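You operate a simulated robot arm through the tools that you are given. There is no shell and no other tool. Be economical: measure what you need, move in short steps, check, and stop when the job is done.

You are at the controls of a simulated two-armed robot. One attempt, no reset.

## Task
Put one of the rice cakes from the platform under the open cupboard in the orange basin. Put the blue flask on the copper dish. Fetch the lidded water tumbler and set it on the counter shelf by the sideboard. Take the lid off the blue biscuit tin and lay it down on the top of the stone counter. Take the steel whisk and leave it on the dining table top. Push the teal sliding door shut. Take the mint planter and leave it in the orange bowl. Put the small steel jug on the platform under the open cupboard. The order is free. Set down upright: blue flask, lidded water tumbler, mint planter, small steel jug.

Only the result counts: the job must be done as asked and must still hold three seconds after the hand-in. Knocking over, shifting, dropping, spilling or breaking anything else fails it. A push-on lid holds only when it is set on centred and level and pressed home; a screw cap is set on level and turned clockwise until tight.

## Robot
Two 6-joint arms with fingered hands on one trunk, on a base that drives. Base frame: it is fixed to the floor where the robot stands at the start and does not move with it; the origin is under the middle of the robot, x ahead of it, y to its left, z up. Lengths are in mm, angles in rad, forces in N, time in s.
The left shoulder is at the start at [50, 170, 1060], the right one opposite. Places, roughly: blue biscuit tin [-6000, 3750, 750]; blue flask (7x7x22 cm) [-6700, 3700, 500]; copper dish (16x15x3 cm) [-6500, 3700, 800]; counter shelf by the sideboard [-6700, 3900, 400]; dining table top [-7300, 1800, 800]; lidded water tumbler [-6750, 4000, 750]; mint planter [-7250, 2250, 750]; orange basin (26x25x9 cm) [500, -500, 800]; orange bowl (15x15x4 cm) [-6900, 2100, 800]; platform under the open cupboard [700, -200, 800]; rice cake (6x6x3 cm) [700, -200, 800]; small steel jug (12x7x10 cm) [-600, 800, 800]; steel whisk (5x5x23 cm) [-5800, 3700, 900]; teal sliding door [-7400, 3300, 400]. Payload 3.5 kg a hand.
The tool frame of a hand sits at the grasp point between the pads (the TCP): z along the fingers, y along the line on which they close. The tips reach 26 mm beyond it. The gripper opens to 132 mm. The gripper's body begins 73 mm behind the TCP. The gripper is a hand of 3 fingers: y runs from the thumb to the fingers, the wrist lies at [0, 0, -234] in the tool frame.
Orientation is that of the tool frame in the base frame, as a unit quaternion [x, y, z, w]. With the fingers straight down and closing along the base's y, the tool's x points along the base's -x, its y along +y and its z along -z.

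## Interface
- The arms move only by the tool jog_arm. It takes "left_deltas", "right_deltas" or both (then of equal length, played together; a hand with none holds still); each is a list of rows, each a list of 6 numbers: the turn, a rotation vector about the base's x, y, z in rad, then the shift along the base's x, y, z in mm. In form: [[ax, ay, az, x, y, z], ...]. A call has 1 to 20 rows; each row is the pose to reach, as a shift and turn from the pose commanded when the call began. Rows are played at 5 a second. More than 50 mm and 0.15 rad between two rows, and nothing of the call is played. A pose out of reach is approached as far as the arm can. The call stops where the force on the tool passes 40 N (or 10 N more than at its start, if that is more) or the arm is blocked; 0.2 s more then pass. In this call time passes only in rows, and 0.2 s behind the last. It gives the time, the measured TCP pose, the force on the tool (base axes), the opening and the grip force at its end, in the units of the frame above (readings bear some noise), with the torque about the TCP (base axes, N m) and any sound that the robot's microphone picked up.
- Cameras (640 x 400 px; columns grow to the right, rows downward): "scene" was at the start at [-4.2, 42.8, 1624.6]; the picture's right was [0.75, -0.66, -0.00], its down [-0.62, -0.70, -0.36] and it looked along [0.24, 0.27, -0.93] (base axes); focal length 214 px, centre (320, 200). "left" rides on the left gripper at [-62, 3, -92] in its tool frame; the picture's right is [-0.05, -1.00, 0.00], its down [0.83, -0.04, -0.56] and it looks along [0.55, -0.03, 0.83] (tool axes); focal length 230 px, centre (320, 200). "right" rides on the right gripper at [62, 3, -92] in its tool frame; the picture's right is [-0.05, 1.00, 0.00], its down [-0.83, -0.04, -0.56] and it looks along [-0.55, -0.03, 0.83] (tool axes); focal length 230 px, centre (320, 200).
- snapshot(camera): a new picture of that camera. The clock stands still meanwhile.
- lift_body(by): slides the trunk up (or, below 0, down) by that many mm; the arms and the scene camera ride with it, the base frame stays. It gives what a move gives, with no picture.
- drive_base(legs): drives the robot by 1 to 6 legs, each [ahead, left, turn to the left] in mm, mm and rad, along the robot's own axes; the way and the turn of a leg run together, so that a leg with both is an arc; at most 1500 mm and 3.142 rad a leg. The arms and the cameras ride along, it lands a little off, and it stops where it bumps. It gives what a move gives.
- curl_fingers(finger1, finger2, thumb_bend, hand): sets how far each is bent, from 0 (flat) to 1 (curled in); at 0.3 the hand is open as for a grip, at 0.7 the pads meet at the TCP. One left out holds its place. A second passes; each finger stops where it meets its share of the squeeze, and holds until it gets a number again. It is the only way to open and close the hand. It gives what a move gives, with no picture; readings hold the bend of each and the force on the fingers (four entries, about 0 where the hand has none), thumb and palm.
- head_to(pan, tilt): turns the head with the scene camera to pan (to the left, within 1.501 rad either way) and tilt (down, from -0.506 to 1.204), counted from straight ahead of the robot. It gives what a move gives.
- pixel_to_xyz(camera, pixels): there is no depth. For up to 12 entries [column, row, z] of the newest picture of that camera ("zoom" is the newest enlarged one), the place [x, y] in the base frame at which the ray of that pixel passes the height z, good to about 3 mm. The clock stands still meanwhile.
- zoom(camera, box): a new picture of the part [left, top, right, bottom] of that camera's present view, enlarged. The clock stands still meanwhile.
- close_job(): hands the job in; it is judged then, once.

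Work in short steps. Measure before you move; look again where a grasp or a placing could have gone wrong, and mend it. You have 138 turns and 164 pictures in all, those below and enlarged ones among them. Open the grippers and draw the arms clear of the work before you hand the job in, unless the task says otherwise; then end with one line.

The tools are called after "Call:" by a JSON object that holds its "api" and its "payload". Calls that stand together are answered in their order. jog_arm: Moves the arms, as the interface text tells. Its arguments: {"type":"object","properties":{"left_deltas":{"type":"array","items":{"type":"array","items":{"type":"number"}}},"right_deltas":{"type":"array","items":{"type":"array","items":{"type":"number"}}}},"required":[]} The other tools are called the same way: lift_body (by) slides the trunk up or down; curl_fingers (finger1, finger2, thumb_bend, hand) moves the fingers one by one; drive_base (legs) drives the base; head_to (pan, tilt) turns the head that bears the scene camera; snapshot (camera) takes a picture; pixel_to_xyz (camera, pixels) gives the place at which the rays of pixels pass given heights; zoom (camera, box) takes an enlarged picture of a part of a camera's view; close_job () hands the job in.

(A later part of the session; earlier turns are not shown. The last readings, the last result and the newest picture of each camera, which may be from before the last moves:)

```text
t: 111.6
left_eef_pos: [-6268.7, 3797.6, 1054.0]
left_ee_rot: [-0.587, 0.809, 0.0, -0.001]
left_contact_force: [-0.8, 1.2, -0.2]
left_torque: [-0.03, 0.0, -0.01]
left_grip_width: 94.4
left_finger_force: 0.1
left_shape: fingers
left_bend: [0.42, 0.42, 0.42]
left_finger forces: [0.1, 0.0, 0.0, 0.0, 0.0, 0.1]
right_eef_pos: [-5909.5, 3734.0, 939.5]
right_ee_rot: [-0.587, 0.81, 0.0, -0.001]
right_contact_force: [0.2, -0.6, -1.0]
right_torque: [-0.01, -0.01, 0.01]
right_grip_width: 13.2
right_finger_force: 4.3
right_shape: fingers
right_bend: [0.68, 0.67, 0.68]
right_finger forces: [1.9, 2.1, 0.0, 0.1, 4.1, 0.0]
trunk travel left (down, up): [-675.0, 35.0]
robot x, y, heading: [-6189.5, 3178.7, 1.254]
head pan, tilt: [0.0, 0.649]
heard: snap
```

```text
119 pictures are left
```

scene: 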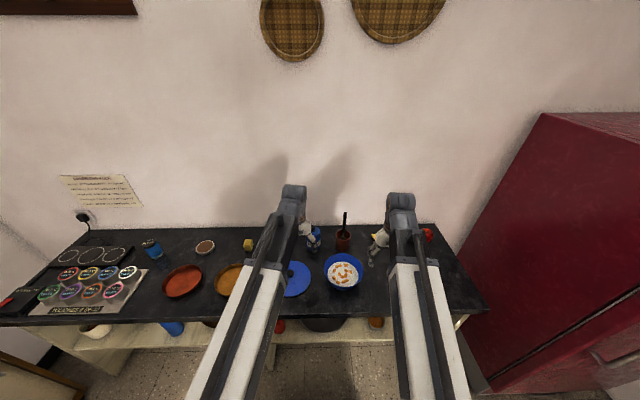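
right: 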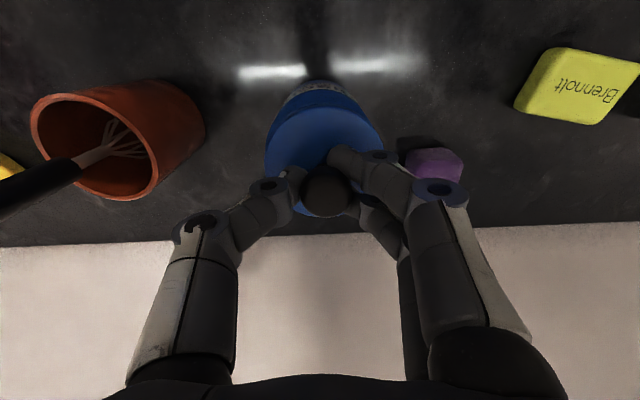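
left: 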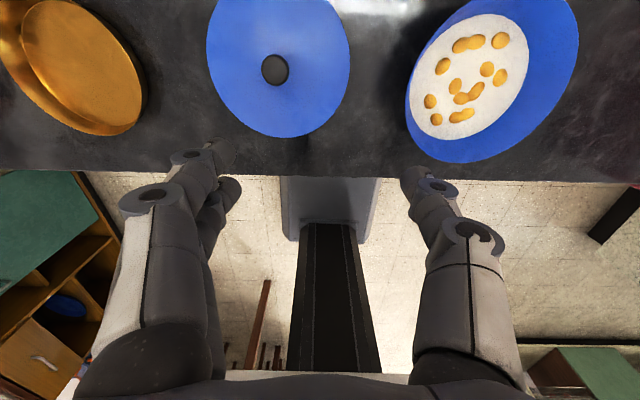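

A snap was heard—likely the lid coming loose. I lift slowly 30 mm and look.

Call:
{"api": "jog_arm", "payload": {"right_deltas": [[0, 0, 0, 0, 0, 6], [0, 0, 0, 0, 0, 14], [0, 0, 0, 0, 0, 24], [0, 0, 0, 0, 0, 36]]}}

Call:
{"api": "snapshot", "payload": {"camera": "right"}}

Call:
{"api": "zoom", "payload": {"camera": "scene", "box": [240, 170, 480, 320]}}

```text
t: 112.6
left_eef_pos: [-6269.4, 3797.7, 1054.4]
left_ee_rot: [-0.587, 0.81, -0.001, 0.0]
left_contact_force: [0.3, 0.2, 0.4]
left_torque: [0.04, 0.01, 0.03]
left_grip_width: 94.4
left_finger_force: 0.1
left_shape: fingers
left_bend: [0.42, 0.42, 0.42]
left_finger forces: [0.0, 0.0, 0.0, 0.0, 0.0, 0.1]
right_eef_pos: [-5907.3, 3732.0, 975.7]
right_ee_rot: [-0.587, 0.809, -0.002, -0.001]
right_contact_force: [0.3, 0.4, -0.3]
right_torque: [-0.04, -0.01, 0.02]
right_grip_width: 10.9
right_finger_force: 2.6
right_shape: fingers
right_bend: [0.68, 0.68, 0.69]
right_finger forces: [1.2, 1.7, 0.1, 0.0, 2.7, 0.1]
trunk travel left (down, up): [-675.0, 35.0]
robot x, y, heading: [-6191.7, 3175.4, 1.254]
head pan, tilt: [0.0, 0.649]
```

```text
118 pictures are left
```

right: 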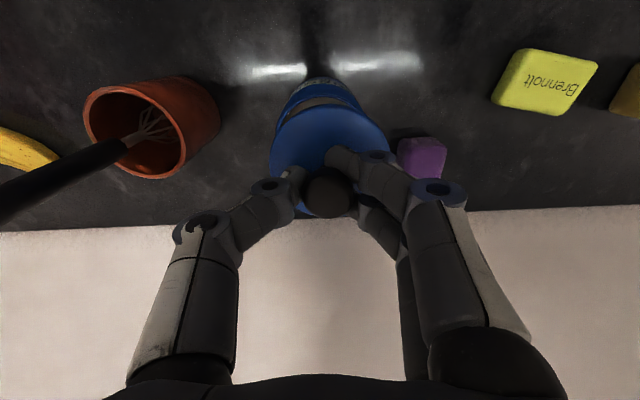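

```text
2.67 times, centred on (360, 245) of scene
```

zoom: 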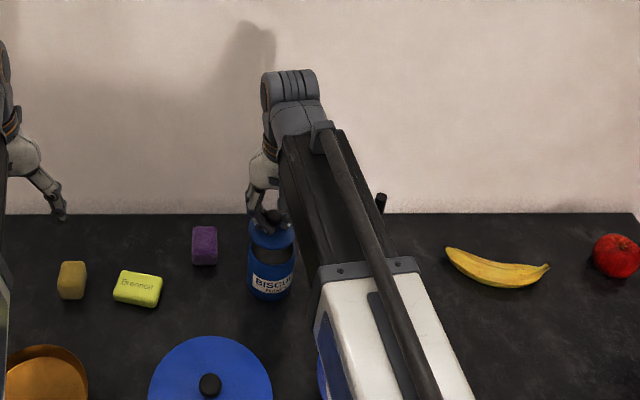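

The lid is off and held by its knob. I raise it, draw back toward the robot, then go right to the free counter area around (-5640,3480).

Call:
{"api": "jog_arm", "payload": {"right_deltas": [[0, 0, 0, 0, 0, 28], [0, 0, 0, 0, 0, 56], [0, 0, 0, 0, 0, 85], [0, 0, 0, -12, -36, 85], [0, 0, 0, -24, -73, 85], [0, 0, 0, -36, -110, 85], [0, 0, 0, -48, -146, 85], [0, 0, 0, -60, -183, 85], [0, 0, 0, -70, -219, 85], [0, 0, 0, -33, -223, 85], [0, 0, 0, 5, -227, 85], [0, 0, 0, 43, -231, 85], [0, 0, 0, 80, -235, 85], [0, 0, 0, 118, -239, 85], [0, 0, 0, 155, -243, 85], [0, 0, 0, 193, -247, 85], [0, 0, 0, 230, -250, 85], [0, 0, 0, 268, -252, 85]]}}

Call:
{"api": "snapshot", "payload": {"camera": "right"}}

```text
t: 116.4
left_eef_pos: [-6269.5, 3797.4, 1053.5]
left_ee_rot: [-0.587, 0.81, 0.001, 0.001]
left_contact_force: [0.3, 0.6, -0.1]
left_torque: [0.01, 0.01, -0.03]
left_grip_width: 94.3
left_finger_force: 0.1
left_shape: fingers
left_bend: [0.42, 0.42, 0.42]
left_finger forces: [0.0, 0.0, 0.0, 0.0, 0.0, 0.0]
right_eef_pos: [-5638.3, 3482.7, 1060.7]
right_ee_rot: [-0.587, 0.81, -0.001, -0.001]
right_contact_force: [0.3, -0.4, 0.0]
right_torque: [0.0, 0.0, -0.01]
right_grip_width: 10.8
right_finger_force: 2.8
right_shape: fingers
right_bend: [0.69, 0.68, 0.69]
right_finger forces: [1.3, 1.8, 0.1, 0.1, 2.6, 0.0]
right hand out of reach, approached as far as the arm can: row 8, 9, 10, 11, 12, 13, 14
trunk travel left (down, up): [-675.0, 35.0]
robot x, y, heading: [-6192.4, 3177.4, 1.254]
head pan, tilt: [0.0, 0.649]
```

```text
116 pictures are left
```

right: 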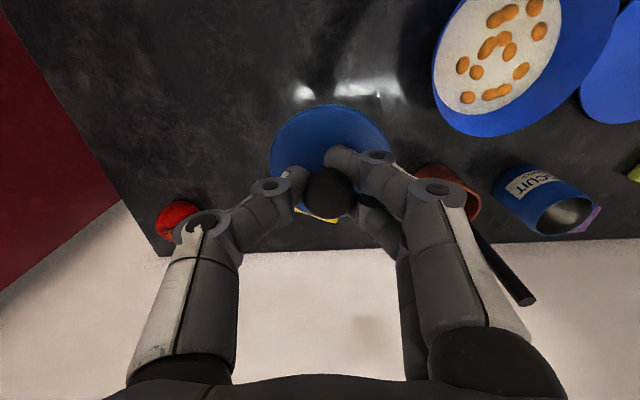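

I check what lies below the hand: banana at (318,213), counter edge, pot.

Call:
{"api": "pixel_to_xyz", "payload": {"camera": "right", "pixels": [[318, 215, 810], [300, 210, 810], [205, 215, 830], [320, 60, 800], [300, 92, 800], [450, 170, 860]]}}

```text
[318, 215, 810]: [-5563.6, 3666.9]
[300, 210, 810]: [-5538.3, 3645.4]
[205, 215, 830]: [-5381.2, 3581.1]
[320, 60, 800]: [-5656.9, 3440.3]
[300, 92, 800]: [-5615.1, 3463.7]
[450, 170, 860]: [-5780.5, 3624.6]
```

Spot is clear. I lower to z≈875 and then feel down.

Call:
{"api": "jog_arm", "payload": {"right_deltas": [[0, 0, 0, 0, 0, -40], [0, 0, 0, 0, 0, -80], [0, 0, 0, 0, 0, -120], [0, 0, 0, 0, 0, -155], [0, 0, 0, 0, 0, -180], [0, 0, 0, 0, 0, -190]]}}

Call:
{"api": "snapshot", "payload": {"camera": "right"}}

Call:
{"api": "zoom", "payload": {"camera": "scene", "box": [320, 200, 520, 330]}}

```text
t: 117.8
left_eef_pos: [-6270.0, 3798.2, 1054.0]
left_ee_rot: [-0.587, 0.81, 0.0, 0.0]
left_contact_force: [0.4, 0.4, -0.2]
left_torque: [0.04, 0.01, -0.01]
left_grip_width: 94.5
left_finger_force: 0.0
left_shape: fingers
left_bend: [0.42, 0.42, 0.42]
left_finger forces: [0.1, 0.1, 0.1, 0.0, 0.0, 0.0]
right_eef_pos: [-5639.3, 3480.6, 868.9]
right_ee_rot: [-0.587, 0.81, -0.001, 0.0]
right_contact_force: [0.1, -0.7, 0.5]
right_torque: [-0.01, 0.04, 0.01]
right_grip_width: 10.4
right_finger_force: 2.8
right_shape: fingers
right_bend: [0.69, 0.68, 0.69]
right_finger forces: [1.2, 1.7, 0.1, 0.1, 2.4, 0.0]
trunk travel left (down, up): [-675.0, 35.0]
robot x, y, heading: [-6198.4, 3177.0, 1.256]
head pan, tilt: [0.0, 0.649]
```

```text
115 pictures are left
```

right: 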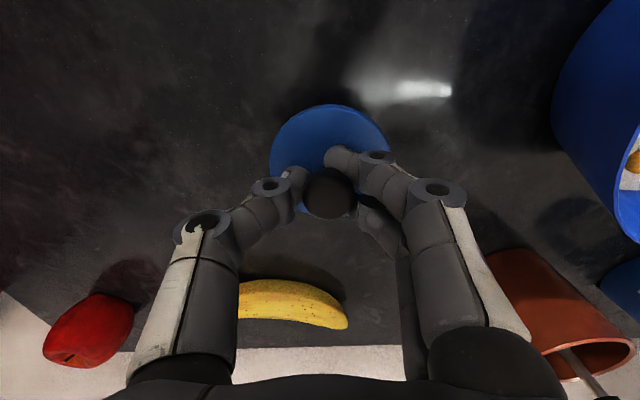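

```text
3.08 times, centred on (420, 265) of scene
```

zoom: 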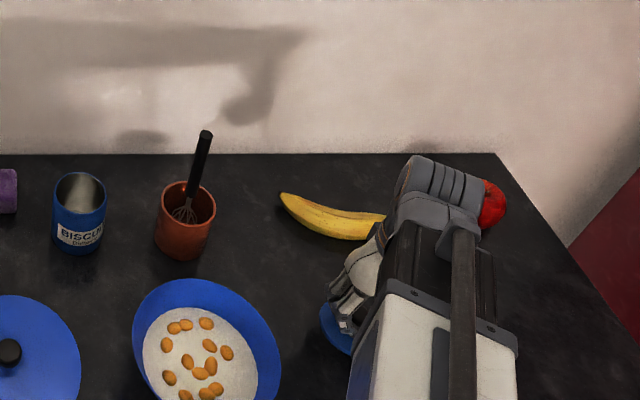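

Now feel down in 4 mm rows, up to 24 mm.

Call:
{"api": "jog_arm", "payload": {"right_deltas": [[0, 0, 0, 0, 0, -4], [0, 0, 0, 0, 0, -8], [0, 0, 0, 0, 0, -12], [0, 0, 0, 0, 0, -15]]}}

Call:
{"api": "snapshot", "payload": {"camera": "right"}}

```text
t: 118.8
left_eef_pos: [-6268.7, 3798.8, 1054.8]
left_ee_rot: [-0.587, 0.81, 0.0, 0.0]
left_contact_force: [-0.1, -0.4, 0.4]
left_torque: [0.0, 0.03, -0.02]
left_grip_width: 94.3
left_finger_force: 0.0
left_shape: fingers
left_bend: [0.42, 0.42, 0.42]
left_finger forces: [0.0, 0.1, 0.0, 0.0, 0.1, 0.1]
right_eef_pos: [-5639.7, 3481.2, 853.6]
right_ee_rot: [-0.587, 0.809, -0.001, 0.0]
right_contact_force: [0.4, -0.4, 0.0]
right_torque: [-0.02, -0.02, -0.01]
right_grip_width: 10.7
right_finger_force: 2.1
right_shape: fingers
right_bend: [0.69, 0.68, 0.69]
right_finger forces: [1.2, 1.6, 0.0, 0.0, 2.6, 0.1]
trunk travel left (down, up): [-675.0, 35.0]
robot x, y, heading: [-6190.4, 3177.6, 1.258]
head pan, tilt: [0.0, 0.649]
```

```text
113 pictures are left
```

right: 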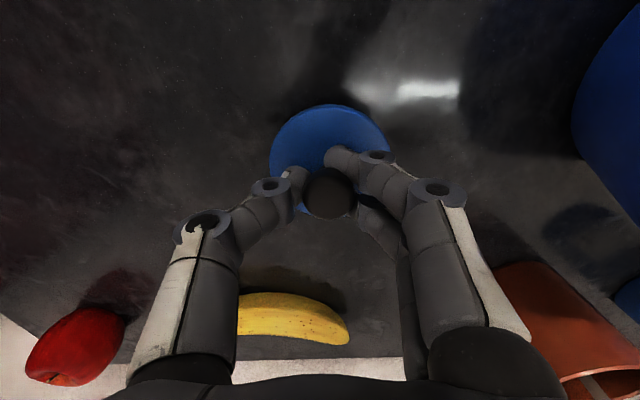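

Still free; continue in 2-3 mm rows.

Call:
{"api": "jog_arm", "payload": {"right_deltas": [[0, 0, 0, 0, 0, -3], [0, 0, 0, 0, 0, -6], [0, 0, 0, 0, 0, -9], [0, 0, 0, 0, 0, -11], [0, 0, 0, 0, 0, -13]]}}

```text
t: 120.0
left_eef_pos: [-6269.4, 3798.1, 1053.6]
left_ee_rot: [-0.588, 0.809, 0.0, 0.0]
left_contact_force: [-0.5, 0.4, 0.9]
left_torque: [0.0, 0.0, -0.01]
left_grip_width: 94.4
left_finger_force: 0.0
left_shape: fingers
left_bend: [0.42, 0.42, 0.42]
left_finger forces: [0.1, 0.0, 0.0, 0.0, 0.0, 0.1]
right_eef_pos: [-5640.8, 3481.6, 841.9]
right_ee_rot: [-0.587, 0.809, -0.001, -0.001]
right_contact_force: [-0.7, 0.5, 0.6]
right_torque: [0.02, -0.01, -0.03]
right_grip_width: 9.7
right_finger_force: 2.8
right_shape: fingers
right_bend: [0.69, 0.68, 0.69]
right_finger forces: [1.0, 1.8, 0.0, 0.0, 1.9, 0.1]
trunk travel left (down, up): [-675.0, 35.0]
robot x, y, heading: [-6190.2, 3177.8, 1.249]
head pan, tilt: [0.0, 0.649]
```

Call:
{"api": "jog_arm", "payload": {"right_deltas": [[0, 0, 0, 0, 0, -2], [0, 0, 0, 0, 0, -4], [0, 0, 0, 0, 0, -6], [0, 0, 0, 0, 0, -8], [0, 0, 0, 0, 0, -10]]}}

Call:
{"api": "snapshot", "payload": {"camera": "right"}}

```text
t: 120.9
left_eef_pos: [-6271.3, 3797.1, 1053.7]
left_ee_rot: [-0.588, 0.809, 0.0, 0.0]
left_contact_force: [0.4, -0.3, -0.9]
left_torque: [-0.01, 0.02, -0.03]
left_grip_width: 94.3
left_finger_force: 0.0
left_shape: fingers
left_bend: [0.42, 0.42, 0.42]
left_finger forces: [0.0, 0.0, 0.0, 0.1, 0.0, 0.0]
right_eef_pos: [-5638.6, 3481.7, 841.3]
right_ee_rot: [-0.587, 0.809, -0.002, 0.002]
right_contact_force: [-1.9, -2.2, 25.6]
right_torque: [-0.07, 0.01, -0.05]
right_grip_width: 9.4
right_finger_force: 14.5
right_shape: fingers
right_bend: [0.7, 0.7, 0.7]
right_finger forces: [6.1, 9.4, 0.0, 0.1, 13.5, 0.0]
trunk travel left (down, up): [-675.0, 35.0]
robot x, y, heading: [-6188.0, 3178.8, 1.253]
head pan, tilt: [0.0, 0.649]
stopped in row 4 (right hand): the force on the tool passed its limit (the readings are from after the stop); the commanded pose is now the measured one
```

```text
112 pictures are left
```

right: 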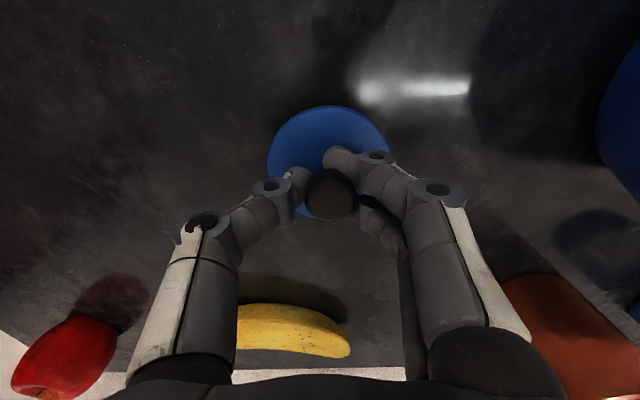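

The lid rests on the counter. I ease up 2 mm, open and rise.

Call:
{"api": "jog_arm", "payload": {"right_deltas": [[0, 0, 0, 0, 0, 2]]}}

Call:
{"api": "curl_fingers", "payload": {"hand": "right", "finger1": 0.5, "finger2": 0.5, "thumb_bend": 0.5}}

Call:
{"api": "jog_arm", "payload": {"right_deltas": [[0, 0, 0, 0, 0, 30], [0, 0, 0, 0, 0, 70], [0, 0, 0, 0, 0, 115], [0, 0, 0, 0, 0, 160], [0, 0, 0, 0, 0, 205], [0, 0, 0, 0, 0, 240]]}}

Call:
{"api": "snapshot", "payload": {"camera": "right"}}

```text
t: 121.3
left_eef_pos: [-6270.6, 3796.2, 1054.2]
left_ee_rot: [-0.587, 0.81, 0.001, 0.0]
left_contact_force: [-0.4, 0.1, -0.7]
left_torque: [-0.01, -0.02, -0.07]
left_grip_width: 94.5
left_finger_force: 0.1
left_shape: fingers
left_bend: [0.42, 0.42, 0.42]
left_finger forces: [0.0, 0.0, 0.0, 0.0, 0.0, 0.0]
right_eef_pos: [-5640.7, 3482.4, 840.7]
right_ee_rot: [-0.587, 0.809, -0.001, 0.001]
right_contact_force: [-0.4, -1.2, 17.1]
right_torque: [-0.09, 0.02, 0.02]
right_grip_width: 9.1
right_finger_force: 10.8
right_shape: fingers
right_bend: [0.7, 0.7, 0.7]
right_finger forces: [3.7, 7.3, 0.0, 0.1, 9.6, 0.2]
trunk travel left (down, up): [-675.0, 35.0]
robot x, y, heading: [-6191.3, 3177.4, 1.254]
head pan, tilt: [0.0, 0.649]
```

```text
t: 121.8
left_eef_pos: [-6270.7, 3795.6, 1054.4]
left_ee_rot: [-0.588, 0.809, 0.001, 0.002]
left_contact_force: [-0.2, 0.6, 0.2]
left_torque: [0.01, -0.02, -0.01]
left_grip_width: 94.3
left_finger_force: 0.1
left_shape: fingers
left_bend: [0.42, 0.42, 0.42]
left_finger forces: [0.0, 0.0, 0.1, 0.1, 0.1, 0.0]
right_eef_pos: [-5637.6, 3481.7, 845.3]
right_ee_rot: [-0.587, 0.81, -0.001, 0.006]
right_contact_force: [5.6, -2.3, 36.0]
right_torque: [0.22, 0.96, 0.02]
right_grip_width: 56.8
right_finger_force: 17.7
right_shape: fingers
right_bend: [0.6, 0.58, 0.5]
right_finger forces: [18.7, 17.1, 0.0, 0.0, 0.0, 0.0]
trunk travel left (down, up): [-675.0, 35.0]
robot x, y, heading: [-6192.1, 3178.0, 1.258]
head pan, tilt: [0.0, 0.649]
stopped (right hand): the force on the tool passed its limit (the readings are from after the stop); the commanded pose is now the measured one
```

```text
t: 123.2
left_eef_pos: [-6269.9, 3797.8, 1053.4]
left_ee_rot: [-0.588, 0.809, 0.0, 0.0]
left_contact_force: [-0.3, 0.0, 0.2]
left_torque: [0.0, 0.0, 0.02]
left_grip_width: 94.5
left_finger_force: 0.1
left_shape: fingers
left_bend: [0.42, 0.42, 0.42]
left_finger forces: [0.0, 0.0, 0.1, 0.0, 0.0, 0.0]
right_eef_pos: [-5637.7, 3480.1, 1082.7]
right_ee_rot: [-0.586, 0.81, -0.001, 0.003]
right_contact_force: [0.4, 0.4, -0.5]
right_torque: [0.0, -0.03, 0.0]
right_grip_width: 66.9
right_finger_force: 0.1
right_shape: fingers
right_bend: [0.5, 0.5, 0.5]
right_finger forces: [0.0, 0.1, 0.0, 0.0, 0.0, 0.0]
trunk travel left (down, up): [-675.0, 35.0]
robot x, y, heading: [-6189.7, 3175.7, 1.254]
head pan, tilt: [0.0, 0.649]
```

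```text
111 pictures are left
```

right: 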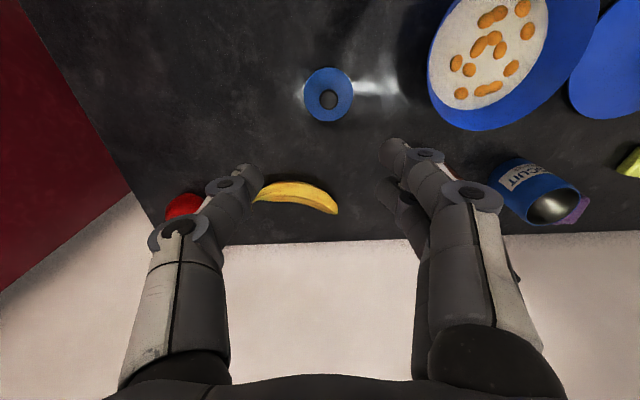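

Lid is laid flat. Now the whisk: I move above its handle (≈(-5770,3672), top z≈1024) at z≈1085.

Call:
{"api": "jog_arm", "payload": {"right_deltas": [[0, 0, 0, -26, 38, 4], [0, 0, 0, -52, 77, 4], [0, 0, 0, -79, 115, 4], [0, 0, 0, -105, 154, 4], [0, 0, 0, -131, 190, 4]]}}

Call:
{"api": "snapshot", "payload": {"camera": "right"}}

```text
t: 124.4
left_eef_pos: [-6270.0, 3797.4, 1053.7]
left_ee_rot: [-0.587, 0.809, 0.0, 0.001]
left_contact_force: [-0.5, -0.4, 0.7]
left_torque: [-0.01, -0.01, 0.01]
left_grip_width: 94.5
left_finger_force: 0.0
left_shape: fingers
left_bend: [0.42, 0.42, 0.42]
left_finger forces: [0.1, 0.0, 0.1, 0.0, 0.0, 0.0]
right_eef_pos: [-5769.6, 3675.3, 1085.9]
right_ee_rot: [-0.586, 0.81, 0.0, 0.004]
right_contact_force: [-0.3, 0.0, 0.0]
right_torque: [-0.02, -0.01, 0.02]
right_grip_width: 67.2
right_finger_force: 0.1
right_shape: fingers
right_bend: [0.5, 0.5, 0.5]
right_finger forces: [0.1, 0.1, 0.1, 0.1, 0.1, 0.0]
trunk travel left (down, up): [-675.0, 35.0]
robot x, y, heading: [-6188.7, 3177.5, 1.256]
head pan, tilt: [0.0, 0.649]
```

```text
110 pictures are left
```

right: 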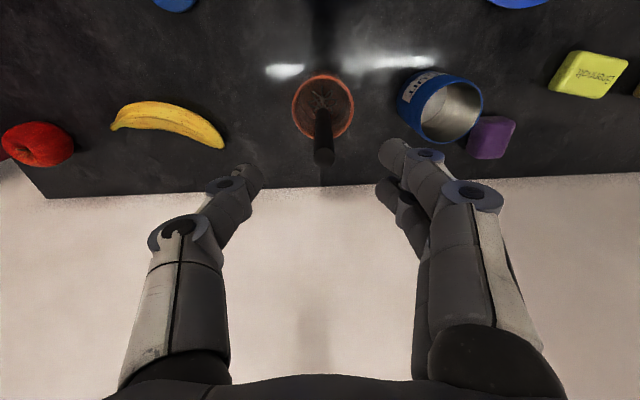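

Handle top at (324,157), between thumb and fingers. I check and lower to TCP z≈995.

Call:
{"api": "pixel_to_xyz", "payload": {"camera": "right", "pixels": [[324, 157, 1024], [324, 157, 1010], [322, 112, 950]]}}

Call:
{"api": "jog_arm", "payload": {"right_deltas": [[0, 0, 0, -1, 0, -25], [0, 0, 0, -2, 0, -50], [0, 0, 0, -2, 0, -70]]}}

Call:
{"api": "snapshot", "payload": {"camera": "right"}}

```text
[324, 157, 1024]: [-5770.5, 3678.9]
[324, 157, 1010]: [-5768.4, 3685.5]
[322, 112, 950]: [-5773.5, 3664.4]
```

```text
t: 125.2
left_eef_pos: [-6270.3, 3797.9, 1054.2]
left_ee_rot: [-0.587, 0.81, 0.0, 0.0]
left_contact_force: [0.4, 0.0, 0.4]
left_torque: [-0.01, -0.03, 0.0]
left_grip_width: 94.7
left_finger_force: 0.0
left_shape: fingers
left_bend: [0.42, 0.42, 0.42]
left_finger forces: [0.1, 0.1, 0.0, 0.0, 0.0, 0.1]
right_eef_pos: [-5772.1, 3674.0, 1016.7]
right_ee_rot: [-0.588, 0.809, -0.001, 0.004]
right_contact_force: [-0.1, 0.9, 0.3]
right_torque: [-0.03, 0.0, 0.01]
right_grip_width: 67.2
right_finger_force: 0.0
right_shape: fingers
right_bend: [0.5, 0.5, 0.5]
right_finger forces: [0.0, 0.0, 0.0, 0.1, 0.0, 0.1]
trunk travel left (down, up): [-675.0, 35.0]
robot x, y, heading: [-6194.5, 3178.2, 1.256]
head pan, tilt: [0.0, 0.649]
```

```text
109 pictures are left
```

right: 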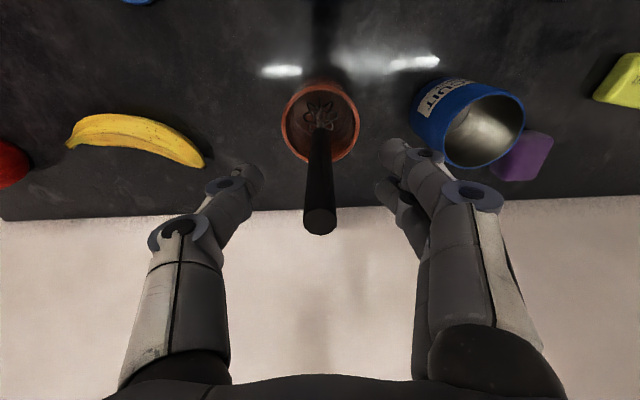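

Handle is centred. Lower 28 more and close on it, then lift by 30 to check.

Call:
{"api": "jog_arm", "payload": {"right_deltas": [[0, 0, 0, 0, 0, -15], [0, 0, 0, 0, 0, -28]]}}

Call:
{"api": "curl_fingers", "payload": {"hand": "right", "finger1": 0.75, "finger2": 0.75, "thumb_bend": 0.75}}

Call:
{"api": "jog_arm", "payload": {"right_deltas": [[0, 0, 0, 0, 0, 15], [0, 0, 0, 0, 0, 45], [0, 0, 0, 0, 0, 80], [0, 0, 0, 0, 0, 115], [0, 0, 0, 0, 0, 150], [0, 0, 0, 0, 0, 175]]}}

Call:
{"api": "snapshot", "payload": {"camera": "right"}}

Call:
{"api": "zoom", "payload": {"camera": "scene", "box": [280, 120, 520, 320]}}

```text
t: 125.8
left_eef_pos: [-6269.4, 3796.7, 1054.5]
left_ee_rot: [-0.587, 0.81, 0.0, 0.0]
left_contact_force: [0.2, -0.2, -0.1]
left_torque: [0.01, -0.02, 0.0]
left_grip_width: 94.4
left_finger_force: 0.1
left_shape: fingers
left_bend: [0.42, 0.42, 0.42]
left_finger forces: [0.0, 0.0, 0.1, 0.0, 0.1, 0.0]
right_eef_pos: [-5772.1, 3673.0, 986.8]
right_ee_rot: [-0.587, 0.81, -0.001, 0.003]
right_contact_force: [-0.4, 0.2, -0.3]
right_torque: [0.0, 0.02, 0.02]
right_grip_width: 67.4
right_finger_force: 0.0
right_shape: fingers
right_bend: [0.5, 0.5, 0.5]
right_finger forces: [0.1, 0.0, 0.0, 0.1, 0.0, 0.0]
trunk travel left (down, up): [-675.0, 35.0]
robot x, y, heading: [-6193.2, 3181.3, 1.256]
head pan, tilt: [0.0, 0.649]
```

```text
t: 126.8
left_eef_pos: [-6270.6, 3797.8, 1053.8]
left_ee_rot: [-0.587, 0.81, 0.0, 0.0]
left_contact_force: [0.1, 1.1, -0.3]
left_torque: [0.0, 0.0, 0.0]
left_grip_width: 94.6
left_finger_force: 0.0
left_shape: fingers
left_bend: [0.42, 0.42, 0.42]
left_finger forces: [0.0, 0.1, 0.0, 0.1, 0.1, 0.0]
right_eef_pos: [-5771.8, 3674.0, 987.3]
right_ee_rot: [-0.587, 0.81, -0.001, 0.003]
right_contact_force: [-0.6, -0.2, -0.4]
right_torque: [-0.01, -0.01, -0.03]
right_grip_width: 1.7
right_finger_force: 9.5
right_shape: fingers
right_bend: [0.75, 0.71, 0.7]
right_finger forces: [0.1, 9.6, 0.0, 0.1, 9.7, 0.0]
trunk travel left (down, up): [-675.0, 35.0]
robot x, y, heading: [-6188.8, 3178.4, 1.252]
head pan, tilt: [0.0, 0.649]
```

```text
t: 128.2
left_eef_pos: [-6269.7, 3796.9, 1053.5]
left_ee_rot: [-0.587, 0.81, 0.0, 0.0]
left_contact_force: [0.4, -0.1, 0.7]
left_torque: [0.03, 0.02, 0.03]
left_grip_width: 94.6
left_finger_force: 0.1
left_shape: fingers
left_bend: [0.42, 0.42, 0.42]
left_finger forces: [0.0, 0.0, 0.0, 0.0, 0.0, 0.0]
right_eef_pos: [-5771.9, 3673.6, 1163.7]
right_ee_rot: [-0.587, 0.81, 0.0, 0.002]
right_contact_force: [-0.2, -0.4, -0.4]
right_torque: [-0.01, 0.0, 0.01]
right_grip_width: 1.7
right_finger_force: 9.6
right_shape: fingers
right_bend: [0.75, 0.71, 0.7]
right_finger forces: [0.0, 9.6, 0.0, 0.1, 9.8, 0.0]
trunk travel left (down, up): [-675.0, 35.0]
robot x, y, heading: [-6190.8, 3177.2, 1.254]
head pan, tilt: [0.0, 0.649]
```

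```text
108 pictures are left
```

right: 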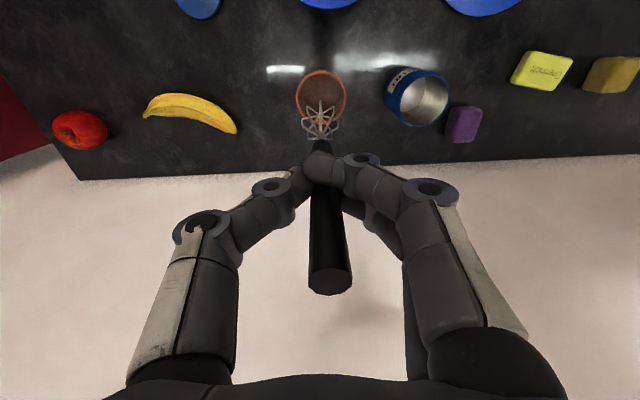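

```text
2.00 times, centred on (400, 220) of scene
```

zoom: 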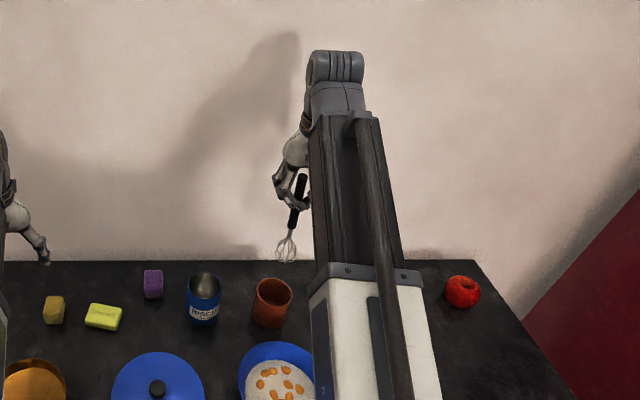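

Whisk is held. I now plan in room axes: table front edge u≈7200, bowl (u7304,v-107), planter (u7590,v-100). I back away and turn to face the table's front middle, then look.

Call:
{"api": "drive_base", "payload": {"legs": [[-1400, -110, 0], [-190, 0, 0], [0, 0, 1.571]]}}

Call:
{"api": "head_to", "payload": {"pan": -0.2, "tilt": 0.75}}

Call:
{"api": "snapshot", "payload": {"camera": "scene"}}

```text
t: 140.0
left_eef_pos: [-7205.9, 1605.0, 1053.9]
left_ee_rot: [0.986, -0.165, 0.0, 0.0]
left_contact_force: [-0.3, 1.1, -0.5]
left_torque: [0.0, 0.03, 0.0]
left_grip_width: 94.3
left_finger_force: 0.1
left_shape: fingers
left_bend: [0.42, 0.42, 0.42]
left_finger forces: [0.1, 0.0, 0.0, 0.1, 0.1, 0.0]
right_eef_pos: [-7073.8, 2100.5, 1164.2]
right_ee_rot: [0.986, -0.164, -0.002, -0.003]
right_contact_force: [-0.2, 0.5, -1.1]
right_torque: [-0.02, 0.04, -0.04]
right_grip_width: 1.7
right_finger_force: 9.9
right_shape: fingers
right_bend: [0.75, 0.71, 0.7]
right_finger forces: [0.0, 9.7, 0.1, 0.1, 9.7, 0.1]
trunk travel left (down, up): [-675.0, 35.0]
robot x, y, heading: [-6584.6, 1673.6, 2.811]
head pan, tilt: [0.0, 0.649]
```

```text
t: 140.7
left_eef_pos: [-7205.4, 1604.2, 1053.6]
left_ee_rot: [0.986, -0.164, -0.001, 0.0]
left_contact_force: [-0.7, -0.2, -0.5]
left_torque: [0.01, -0.01, 0.03]
left_grip_width: 94.4
left_finger_force: 0.0
left_shape: fingers
left_bend: [0.42, 0.42, 0.42]
left_finger forces: [0.1, 0.0, 0.0, 0.0, 0.0, 0.0]
right_eef_pos: [-7073.5, 2100.5, 1163.7]
right_ee_rot: [0.986, -0.164, -0.002, -0.003]
right_contact_force: [-0.1, 0.0, -0.7]
right_torque: [-0.02, 0.0, 0.01]
right_grip_width: 1.5
right_finger_force: 9.4
right_shape: fingers
right_bend: [0.75, 0.71, 0.7]
right_finger forces: [0.1, 9.5, 0.0, 0.0, 9.8, 0.0]
trunk travel left (down, up): [-675.0, 35.0]
robot x, y, heading: [-6584.4, 1673.0, 2.811]
head pan, tilt: [-0.201, 0.75]
```

```text
106 pictures are left
```

scene: 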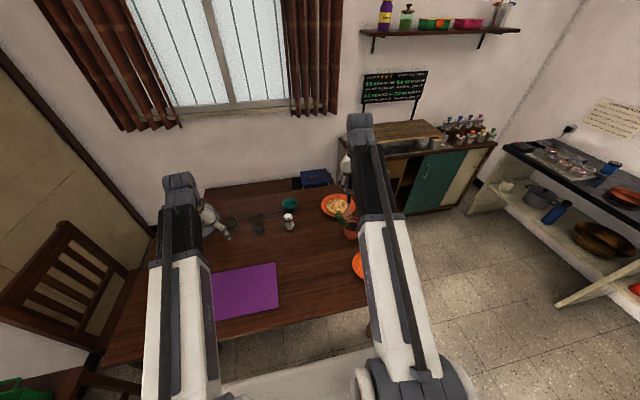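

I take the right camera view to triangulate the table height and see the free spot.

Call:
{"api": "snapshot", "payload": {"camera": "right"}}

Call:
{"api": "snapshot", "payload": {"camera": "left"}}

Call:
{"api": "pixel_to_xyz", "payload": {"camera": "scene", "pixels": [[278, 300, 760], [278, 300, 800], [273, 263, 760], [273, 263, 800], [310, 265, 760], [350, 228, 830], [357, 266, 780], [338, 206, 770], [289, 222, 760]]}}

```text
105 pictures are left
```

right: 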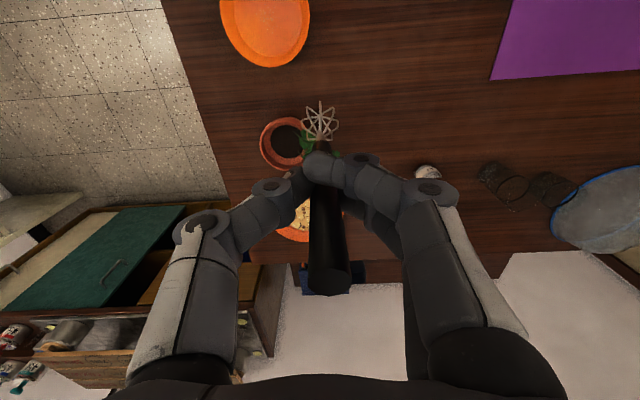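

```text
104 pictures are left
```

left: 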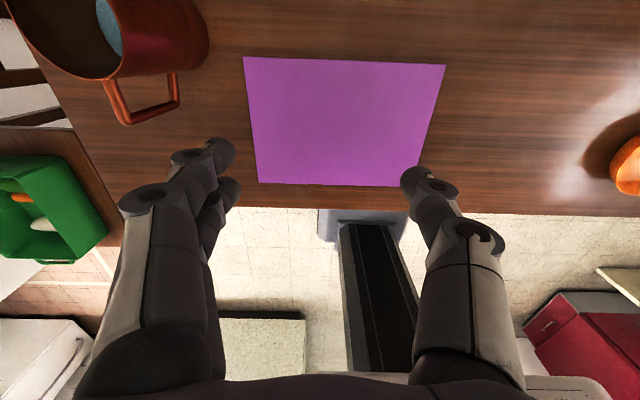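

```text
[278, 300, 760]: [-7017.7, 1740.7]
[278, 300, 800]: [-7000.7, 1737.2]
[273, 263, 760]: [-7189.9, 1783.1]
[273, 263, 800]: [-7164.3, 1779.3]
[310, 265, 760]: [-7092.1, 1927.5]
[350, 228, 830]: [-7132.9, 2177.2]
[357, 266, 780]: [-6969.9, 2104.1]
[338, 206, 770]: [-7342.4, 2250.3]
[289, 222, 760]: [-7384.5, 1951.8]
```

Call:
{"api": "pixel_to_xyz", "payload": {"camera": "left", "pixels": [[445, 65, 760], [445, 65, 800], [300, 208, 760], [500, 213, 760], [418, 187, 780]]}}

Call:
{"api": "pixel_to_xyz", "payload": {"camera": "right", "pixels": [[490, 80, 760], [490, 80, 800], [265, 25, 780], [285, 142, 830], [285, 142, 850], [200, 100, 770], [425, 170, 800], [298, 225, 770]]}}

```text
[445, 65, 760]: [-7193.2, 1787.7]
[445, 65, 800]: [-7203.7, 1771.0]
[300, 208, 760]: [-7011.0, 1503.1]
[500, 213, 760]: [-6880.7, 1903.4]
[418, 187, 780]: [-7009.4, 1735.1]
```

```text
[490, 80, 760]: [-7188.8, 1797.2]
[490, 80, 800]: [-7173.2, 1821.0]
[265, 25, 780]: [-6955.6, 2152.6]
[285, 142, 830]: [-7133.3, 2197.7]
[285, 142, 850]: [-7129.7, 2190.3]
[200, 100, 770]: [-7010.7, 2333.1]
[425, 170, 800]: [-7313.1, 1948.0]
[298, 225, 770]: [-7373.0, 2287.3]
```

Table top z≈757; planter is at (-7133,2195) (rim ~840), bowl (-6956,2153). I back up 200 and 50 left, tilt the right hand forward ~60° so the whisk can be laid at the free table middle.

Call:
{"api": "drive_base", "payload": {"legs": [[-200, 50, 0.015]]}}

Call:
{"api": "jog_arm", "payload": {"right_deltas": [[0.034, 0.099, 0, -6, -9, 0], [0.068, 0.199, 0, -12, -18, 0], [0.102, 0.298, 0, -18, -26, 0], [0.137, 0.397, 0, -24, -35, 0], [0.171, 0.497, 0, -30, -44, 0], [0.205, 0.596, 0, -36, -53, 0], [0.239, 0.696, 0, -42, -61, 0], [0.273, 0.795, 0, -48, -70, 0], [0.307, 0.894, 0, -54, -79, 0], [0.341, 0.993, 0, -60, -80, 0]]}}

Call:
{"api": "snapshot", "payload": {"camera": "scene"}}

```text
t: 142.3
left_eef_pos: [-7027.5, 1483.5, 1054.5]
left_ee_rot: [0.988, -0.157, -0.001, -0.001]
left_contact_force: [0.0, 0.5, -0.1]
left_torque: [0.0, 0.01, 0.02]
left_grip_width: 94.3
left_finger_force: 0.1
left_shape: fingers
left_bend: [0.42, 0.42, 0.42]
left_finger forces: [0.0, 0.0, 0.0, 0.0, 0.0, 0.0]
right_eef_pos: [-6902.4, 1981.9, 1164.3]
right_ee_rot: [0.988, -0.157, -0.003, -0.002]
right_contact_force: [0.2, -0.2, -1.2]
right_torque: [-0.01, -0.01, -0.01]
right_grip_width: 1.4
right_finger_force: 9.9
right_shape: fingers
right_bend: [0.75, 0.71, 0.7]
right_finger forces: [0.0, 9.7, 0.1, 0.0, 9.8, 0.0]
trunk travel left (down, up): [-675.0, 35.0]
robot x, y, heading: [-6412.1, 1565.1, 2.833]
head pan, tilt: [-0.201, 0.75]
```

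```text
t: 144.6
left_eef_pos: [-7029.8, 1485.0, 1054.5]
left_ee_rot: [0.988, -0.156, 0.0, 0.001]
left_contact_force: [0.9, 0.5, 0.0]
left_torque: [0.02, 0.04, 0.01]
left_grip_width: 94.2
left_finger_force: 0.0
left_shape: fingers
left_bend: [0.42, 0.42, 0.42]
left_finger forces: [0.0, 0.0, 0.1, 0.0, 0.1, 0.0]
right_eef_pos: [-6995.1, 1911.4, 1171.3]
right_ee_rot: [0.853, -0.137, -0.495, -0.088]
right_contact_force: [0.4, 0.9, -1.1]
right_torque: [-0.02, -0.09, 0.0]
right_grip_width: 1.2
right_finger_force: 9.8
right_shape: fingers
right_bend: [0.75, 0.71, 0.71]
right_finger forces: [0.0, 9.6, 0.1, 0.1, 10.4, 0.1]
right hand out of reach, approached as far as the arm can: row 9, 10
trunk travel left (down, up): [-675.0, 35.0]
robot x, y, heading: [-6410.9, 1563.0, 2.829]
head pan, tilt: [-0.201, 0.75]
```

```text
103 pictures are left
```

scene: 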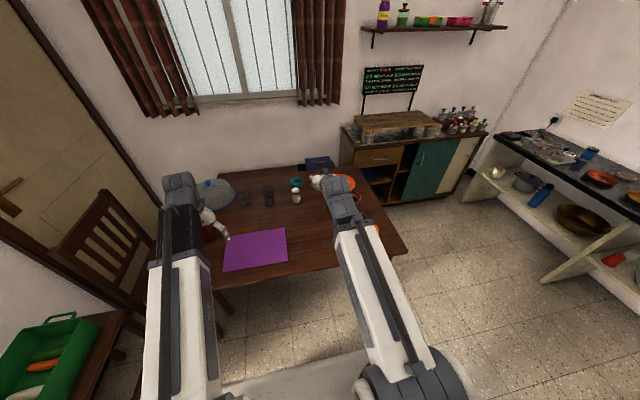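

Hand is tilted 60° with TCP over (u7243,v-344). I lower straight to z≈870 and look.

Call:
{"api": "jog_arm", "payload": {"right_deltas": [[0, 0, 0, 0, 0, -40], [0, 0, 0, 0, 0, -80], [0, 0, 0, 0, 0, -120], [0, 0, 0, 0, 0, -160], [0, 0, 0, 0, 0, -200], [0, 0, 0, 0, 0, -240], [0, 0, 0, 0, 0, -275], [0, 0, 0, 0, 0, -300]]}}

Call:
{"api": "zoom", "payload": {"camera": "scene", "box": [220, 150, 420, 290]}}

Call:
{"api": "snapshot", "payload": {"camera": "left"}}

```text
t: 146.3
left_eef_pos: [-7028.6, 1483.0, 1053.5]
left_ee_rot: [0.987, -0.158, 0.0, 0.001]
left_contact_force: [-0.3, -0.2, 0.2]
left_torque: [0.04, 0.0, 0.0]
left_grip_width: 94.4
left_finger_force: 0.1
left_shape: fingers
left_bend: [0.42, 0.42, 0.42]
left_finger forces: [0.1, 0.0, 0.0, 0.1, 0.0, 0.0]
right_eef_pos: [-6994.8, 1909.5, 870.0]
right_ee_rot: [0.853, -0.136, -0.496, -0.087]
right_contact_force: [-0.1, -0.3, -0.1]
right_torque: [-0.01, 0.06, 0.02]
right_grip_width: 1.2
right_finger_force: 10.5
right_shape: fingers
right_bend: [0.75, 0.71, 0.71]
right_finger forces: [0.0, 10.4, 0.0, 0.0, 10.7, 0.0]
right hand out of reach, approached as far as the arm can: row 1, 2, 3, 4
trunk travel left (down, up): [-675.0, 35.0]
robot x, y, heading: [-6406.2, 1564.3, 2.829]
head pan, tilt: [-0.201, 0.75]
```

```text
2.86 times, centred on (320, 220) of scene
```

zoom: 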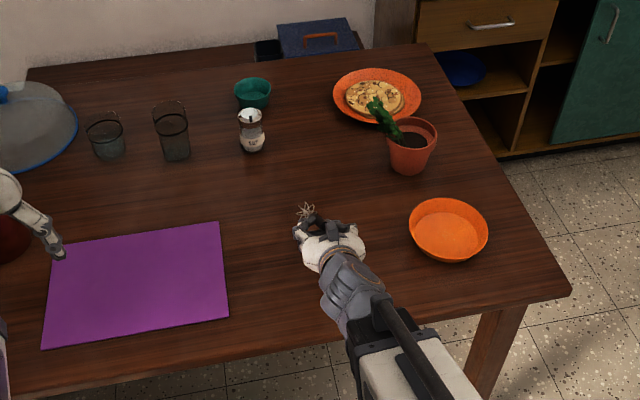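

```text
101 pictures are left
```

left: 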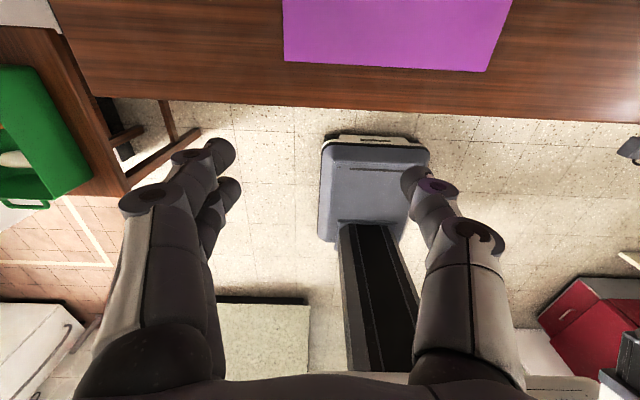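

Wires at (305,212) ahead of the hand. I lower another 45 mm in 5–8 mm rows, letting the whisk touch and pivot.

Call:
{"api": "jog_arm", "payload": {"right_deltas": [[0, 0, 0, 0, 0, -8], [0, 0, 0, 0, 0, -16], [0, 0, 0, 0, 0, -23], [0, 0, 0, 0, 0, -30], [0, 0, 0, 0, 0, -37], [0, 0, 0, 0, 0, -44]]}}

Call:
{"api": "zoom", "payload": {"camera": "scene", "box": [280, 190, 380, 260]}}

```text
t: 147.8
left_eef_pos: [-7028.1, 1483.7, 1053.9]
left_ee_rot: [0.988, -0.157, 0.0, 0.001]
left_contact_force: [-0.9, 0.0, 0.4]
left_torque: [0.01, -0.01, 0.03]
left_grip_width: 94.2
left_finger_force: 0.1
left_shape: fingers
left_bend: [0.42, 0.42, 0.42]
left_finger forces: [0.0, 0.0, 0.0, 0.0, 0.1, 0.1]
right_eef_pos: [-6994.0, 1910.3, 826.2]
right_ee_rot: [0.853, -0.137, -0.495, -0.089]
right_contact_force: [0.3, 0.6, 0.7]
right_torque: [-0.02, 0.12, 0.01]
right_grip_width: 1.9
right_finger_force: 11.3
right_shape: fingers
right_bend: [0.75, 0.72, 0.69]
right_finger forces: [0.1, 11.6, 0.0, 0.0, 11.2, 0.0]
trunk travel left (down, up): [-675.0, 35.0]
robot x, y, heading: [-6406.8, 1562.8, 2.827]
head pan, tilt: [-0.201, 0.75]
```

```text
5.71 times, centred on (330, 225) of scene
```

zoom: 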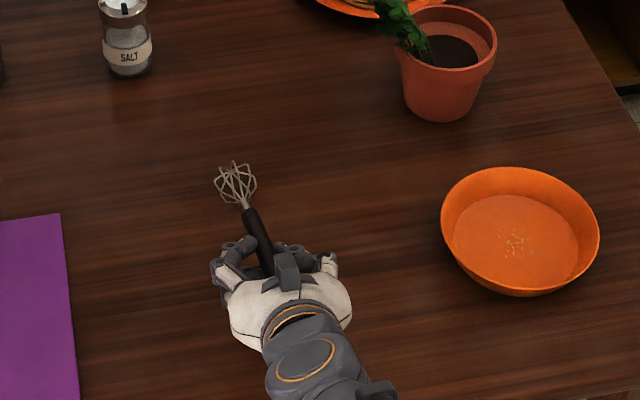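

Works well, the whisk is close to flat. Down another 26 mm.

Call:
{"api": "jog_arm", "payload": {"right_deltas": [[0, 0, 0, 0, 0, -6], [0, 0, 0, 0, 0, -12], [0, 0, 0, 0, 0, -18], [0, 0, 0, 0, 0, -24], [0, 0, 0, 0, 0, -28]]}}

Call:
{"api": "zoom", "payload": {"camera": "scene", "box": [280, 190, 380, 260]}}

```text
t: 148.9
left_eef_pos: [-7028.8, 1484.4, 1054.4]
left_ee_rot: [0.988, -0.157, 0.0, 0.0]
left_contact_force: [0.5, -0.1, -0.3]
left_torque: [0.0, 0.0, 0.01]
left_grip_width: 94.2
left_finger_force: 0.1
left_shape: fingers
left_bend: [0.42, 0.42, 0.42]
left_finger forces: [0.0, 0.0, 0.0, 0.0, 0.1, 0.0]
right_eef_pos: [-6992.4, 1909.7, 800.5]
right_ee_rot: [0.853, -0.137, -0.496, -0.089]
right_contact_force: [0.2, 0.0, 0.9]
right_torque: [0.03, 0.13, 0.02]
right_grip_width: 1.9
right_finger_force: 11.7
right_shape: fingers
right_bend: [0.75, 0.72, 0.69]
right_finger forces: [0.7, 11.8, 0.0, 0.0, 11.1, 0.0]
trunk travel left (down, up): [-675.0, 35.0]
robot x, y, heading: [-6409.2, 1559.8, 2.827]
head pan, tilt: [-0.201, 0.75]
```

```text
5.71 times, centred on (330, 225) of scene
```

zoom: 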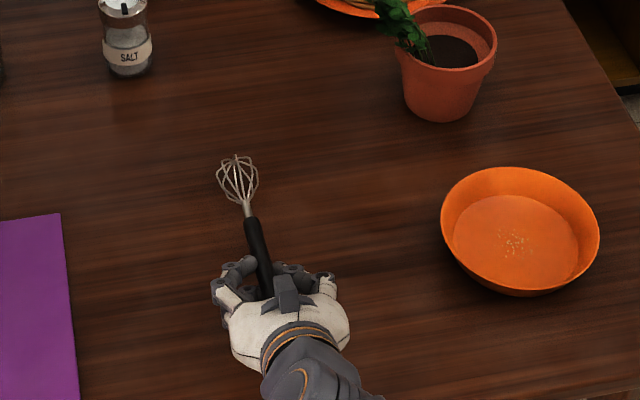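

Down 12 more, then open and draw back along the hand axis.

Call:
{"api": "jog_arm", "payload": {"right_deltas": [[0, 0, 0, 0, 0, -6], [0, 0, 0, 0, 0, -12]]}}

Call:
{"api": "curl_fingers", "payload": {"hand": "right", "finger1": 0.5, "finger2": 0.5, "thumb_bend": 0.5}}

Call:
{"api": "jog_arm", "payload": {"right_deltas": [[0, 0, 0, 8, -2, 14], [0, 0, 0, 16, -5, 28], [0, 0, 0, 24, -8, 50], [0, 0, 0, 24, -8, 90], [0, 0, 0, 24, -8, 135], [0, 0, 0, 24, -8, 180], [0, 0, 0, 24, -8, 225]]}}

Call:
{"api": "zoom", "payload": {"camera": "scene", "box": [260, 170, 400, 270]}}

```text
t: 149.6
left_eef_pos: [-7028.4, 1484.3, 1053.2]
left_ee_rot: [0.987, -0.158, 0.0, 0.0]
left_contact_force: [0.3, -0.7, 0.2]
left_torque: [0.0, -0.01, 0.01]
left_grip_width: 94.4
left_finger_force: 0.0
left_shape: fingers
left_bend: [0.42, 0.42, 0.42]
left_finger forces: [0.0, 0.1, 0.0, 0.0, 0.1, 0.1]
right_eef_pos: [-6994.7, 1908.9, 788.7]
right_ee_rot: [0.853, -0.137, -0.496, -0.089]
right_contact_force: [1.2, 0.0, 0.5]
right_torque: [0.03, 0.15, 0.08]
right_grip_width: 2.1
right_finger_force: 13.2
right_shape: fingers
right_bend: [0.75, 0.72, 0.69]
right_finger forces: [2.2, 12.3, 0.0, 0.1, 10.9, 0.0]
trunk travel left (down, up): [-675.0, 35.0]
robot x, y, heading: [-6407.7, 1561.0, 2.831]
head pan, tilt: [-0.201, 0.75]
```

```text
t: 150.6
left_eef_pos: [-7028.3, 1483.8, 1054.2]
left_ee_rot: [0.988, -0.157, 0.0, 0.0]
left_contact_force: [-0.2, -0.7, 0.7]
left_torque: [0.02, -0.04, 0.0]
left_grip_width: 94.4
left_finger_force: 0.1
left_shape: fingers
left_bend: [0.42, 0.42, 0.42]
left_finger forces: [0.1, 0.1, 0.0, 0.0, 0.0, 0.0]
right_eef_pos: [-6993.4, 1909.5, 787.2]
right_ee_rot: [0.853, -0.136, -0.496, -0.089]
right_contact_force: [-0.2, 0.3, 0.0]
right_torque: [-0.01, 0.02, -0.01]
right_grip_width: 67.0
right_finger_force: 0.0
right_shape: fingers
right_bend: [0.5, 0.5, 0.5]
right_finger forces: [0.0, 0.0, 0.0, 0.0, 0.0, 0.1]
trunk travel left (down, up): [-675.0, 35.0]
robot x, y, heading: [-6411.7, 1564.6, 2.826]
head pan, tilt: [-0.201, 0.75]
```

```text
t: 152.2
left_eef_pos: [-7029.1, 1484.3, 1054.3]
left_ee_rot: [0.988, -0.157, 0.0, 0.0]
left_contact_force: [-0.1, 0.6, 0.3]
left_torque: [-0.02, -0.03, 0.01]
left_grip_width: 94.4
left_finger_force: 0.0
left_shape: fingers
left_bend: [0.42, 0.42, 0.42]
left_finger forces: [0.0, 0.0, 0.0, 0.0, 0.0, 0.0]
right_eef_pos: [-7002.2, 1908.5, 1008.9]
right_ee_rot: [0.853, -0.136, -0.496, -0.088]
right_contact_force: [0.4, 0.7, -0.4]
right_torque: [-0.01, 0.0, 0.0]
right_grip_width: 67.1
right_finger_force: 0.1
right_shape: fingers
right_bend: [0.5, 0.5, 0.5]
right_finger forces: [0.0, 0.0, 0.0, 0.1, 0.0, 0.0]
right hand out of reach, approached as far as the arm can: row 5, 6, 7
trunk travel left (down, up): [-675.0, 35.0]
robot x, y, heading: [-6407.7, 1560.4, 2.824]
head pan, tilt: [-0.201, 0.75]
```

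```text
4.00 times, centred on (330, 220) of scene
```

zoom: 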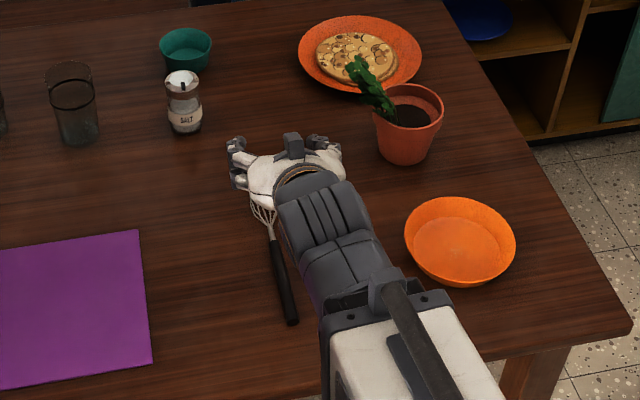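

Whisk is on the table. Now the planter: I strafe right 205 and ahead 60 so that the tilted right hand lines up with planter and bowl, opening it more, and look.

Call:
{"api": "drive_base", "payload": {"legs": [[0, -205, 0], [60, 0, 0]]}}

Call:
{"api": "curl_fingers", "payload": {"hand": "right", "finger1": 0.36, "finger2": 0.36, "thumb_bend": 0.36}}

Call:
{"api": "snapshot", "payload": {"camera": "right"}}

Call:
{"api": "zoom", "payload": {"camera": "scene", "box": [240, 150, 400, 270]}}

```text
t: 154.3
left_eef_pos: [-7023.9, 1695.8, 1054.2]
left_ee_rot: [0.988, -0.156, 0.001, 0.001]
left_contact_force: [-0.3, -0.5, -0.2]
left_torque: [0.02, -0.03, 0.01]
left_grip_width: 94.7
left_finger_force: 0.0
left_shape: fingers
left_bend: [0.42, 0.42, 0.42]
left_finger forces: [0.0, 0.0, 0.0, 0.1, 0.0, 0.1]
right_eef_pos: [-6997.6, 2119.6, 1006.2]
right_ee_rot: [0.854, -0.135, -0.495, -0.087]
right_contact_force: [-1.1, 0.0, -0.2]
right_torque: [-0.02, 0.0, 0.0]
right_grip_width: 67.3
right_finger_force: 0.0
right_shape: fingers
right_bend: [0.5, 0.5, 0.5]
right_finger forces: [0.0, 0.1, 0.1, 0.1, 0.0, 0.0]
trunk travel left (down, up): [-675.0, 35.0]
robot x, y, heading: [-6403.9, 1776.0, 2.827]
head pan, tilt: [-0.201, 0.75]
```

```text
t: 155.3
left_eef_pos: [-7023.0, 1696.3, 1054.9]
left_ee_rot: [0.988, -0.155, 0.001, -0.001]
left_contact_force: [-0.4, -0.2, -0.3]
left_torque: [-0.01, -0.02, 0.01]
left_grip_width: 94.3
left_finger_force: 0.0
left_shape: fingers
left_bend: [0.42, 0.42, 0.42]
left_finger forces: [0.0, 0.1, 0.0, 0.0, 0.0, 0.0]
right_eef_pos: [-6997.0, 2120.4, 1006.7]
right_ee_rot: [0.853, -0.137, -0.495, -0.088]
right_contact_force: [-0.6, 0.1, 0.3]
right_torque: [-0.01, 0.02, 0.0]
right_grip_width: 114.6
right_finger_force: 0.1
right_shape: fingers
right_bend: [0.36, 0.36, 0.36]
right_finger forces: [0.1, 0.0, 0.0, 0.0, 0.1, 0.0]
trunk travel left (down, up): [-675.0, 35.0]
robot x, y, heading: [-6403.5, 1776.7, 2.829]
head pan, tilt: [-0.201, 0.75]
```

```text
97 pictures are left
```

right: 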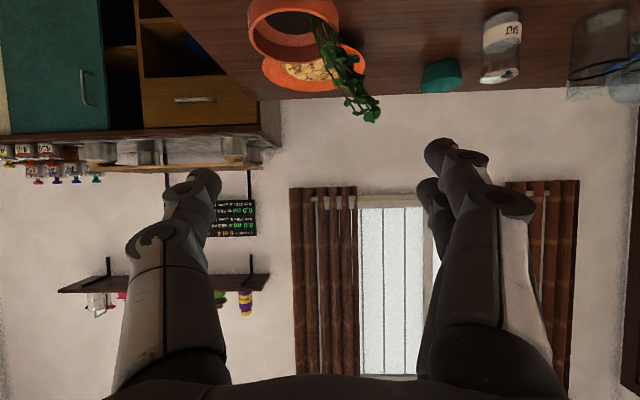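

```text
3.33 times, centred on (320, 210) of scene
```

zoom: 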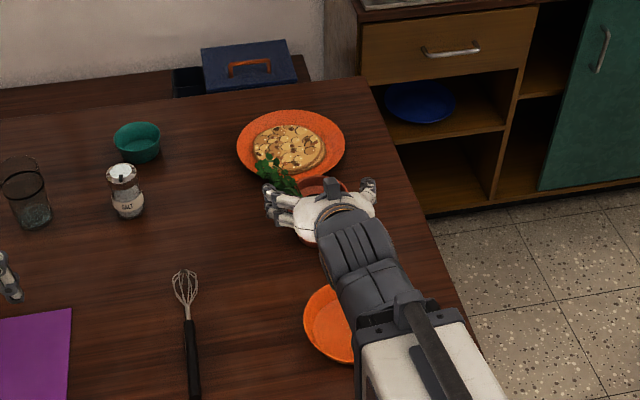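

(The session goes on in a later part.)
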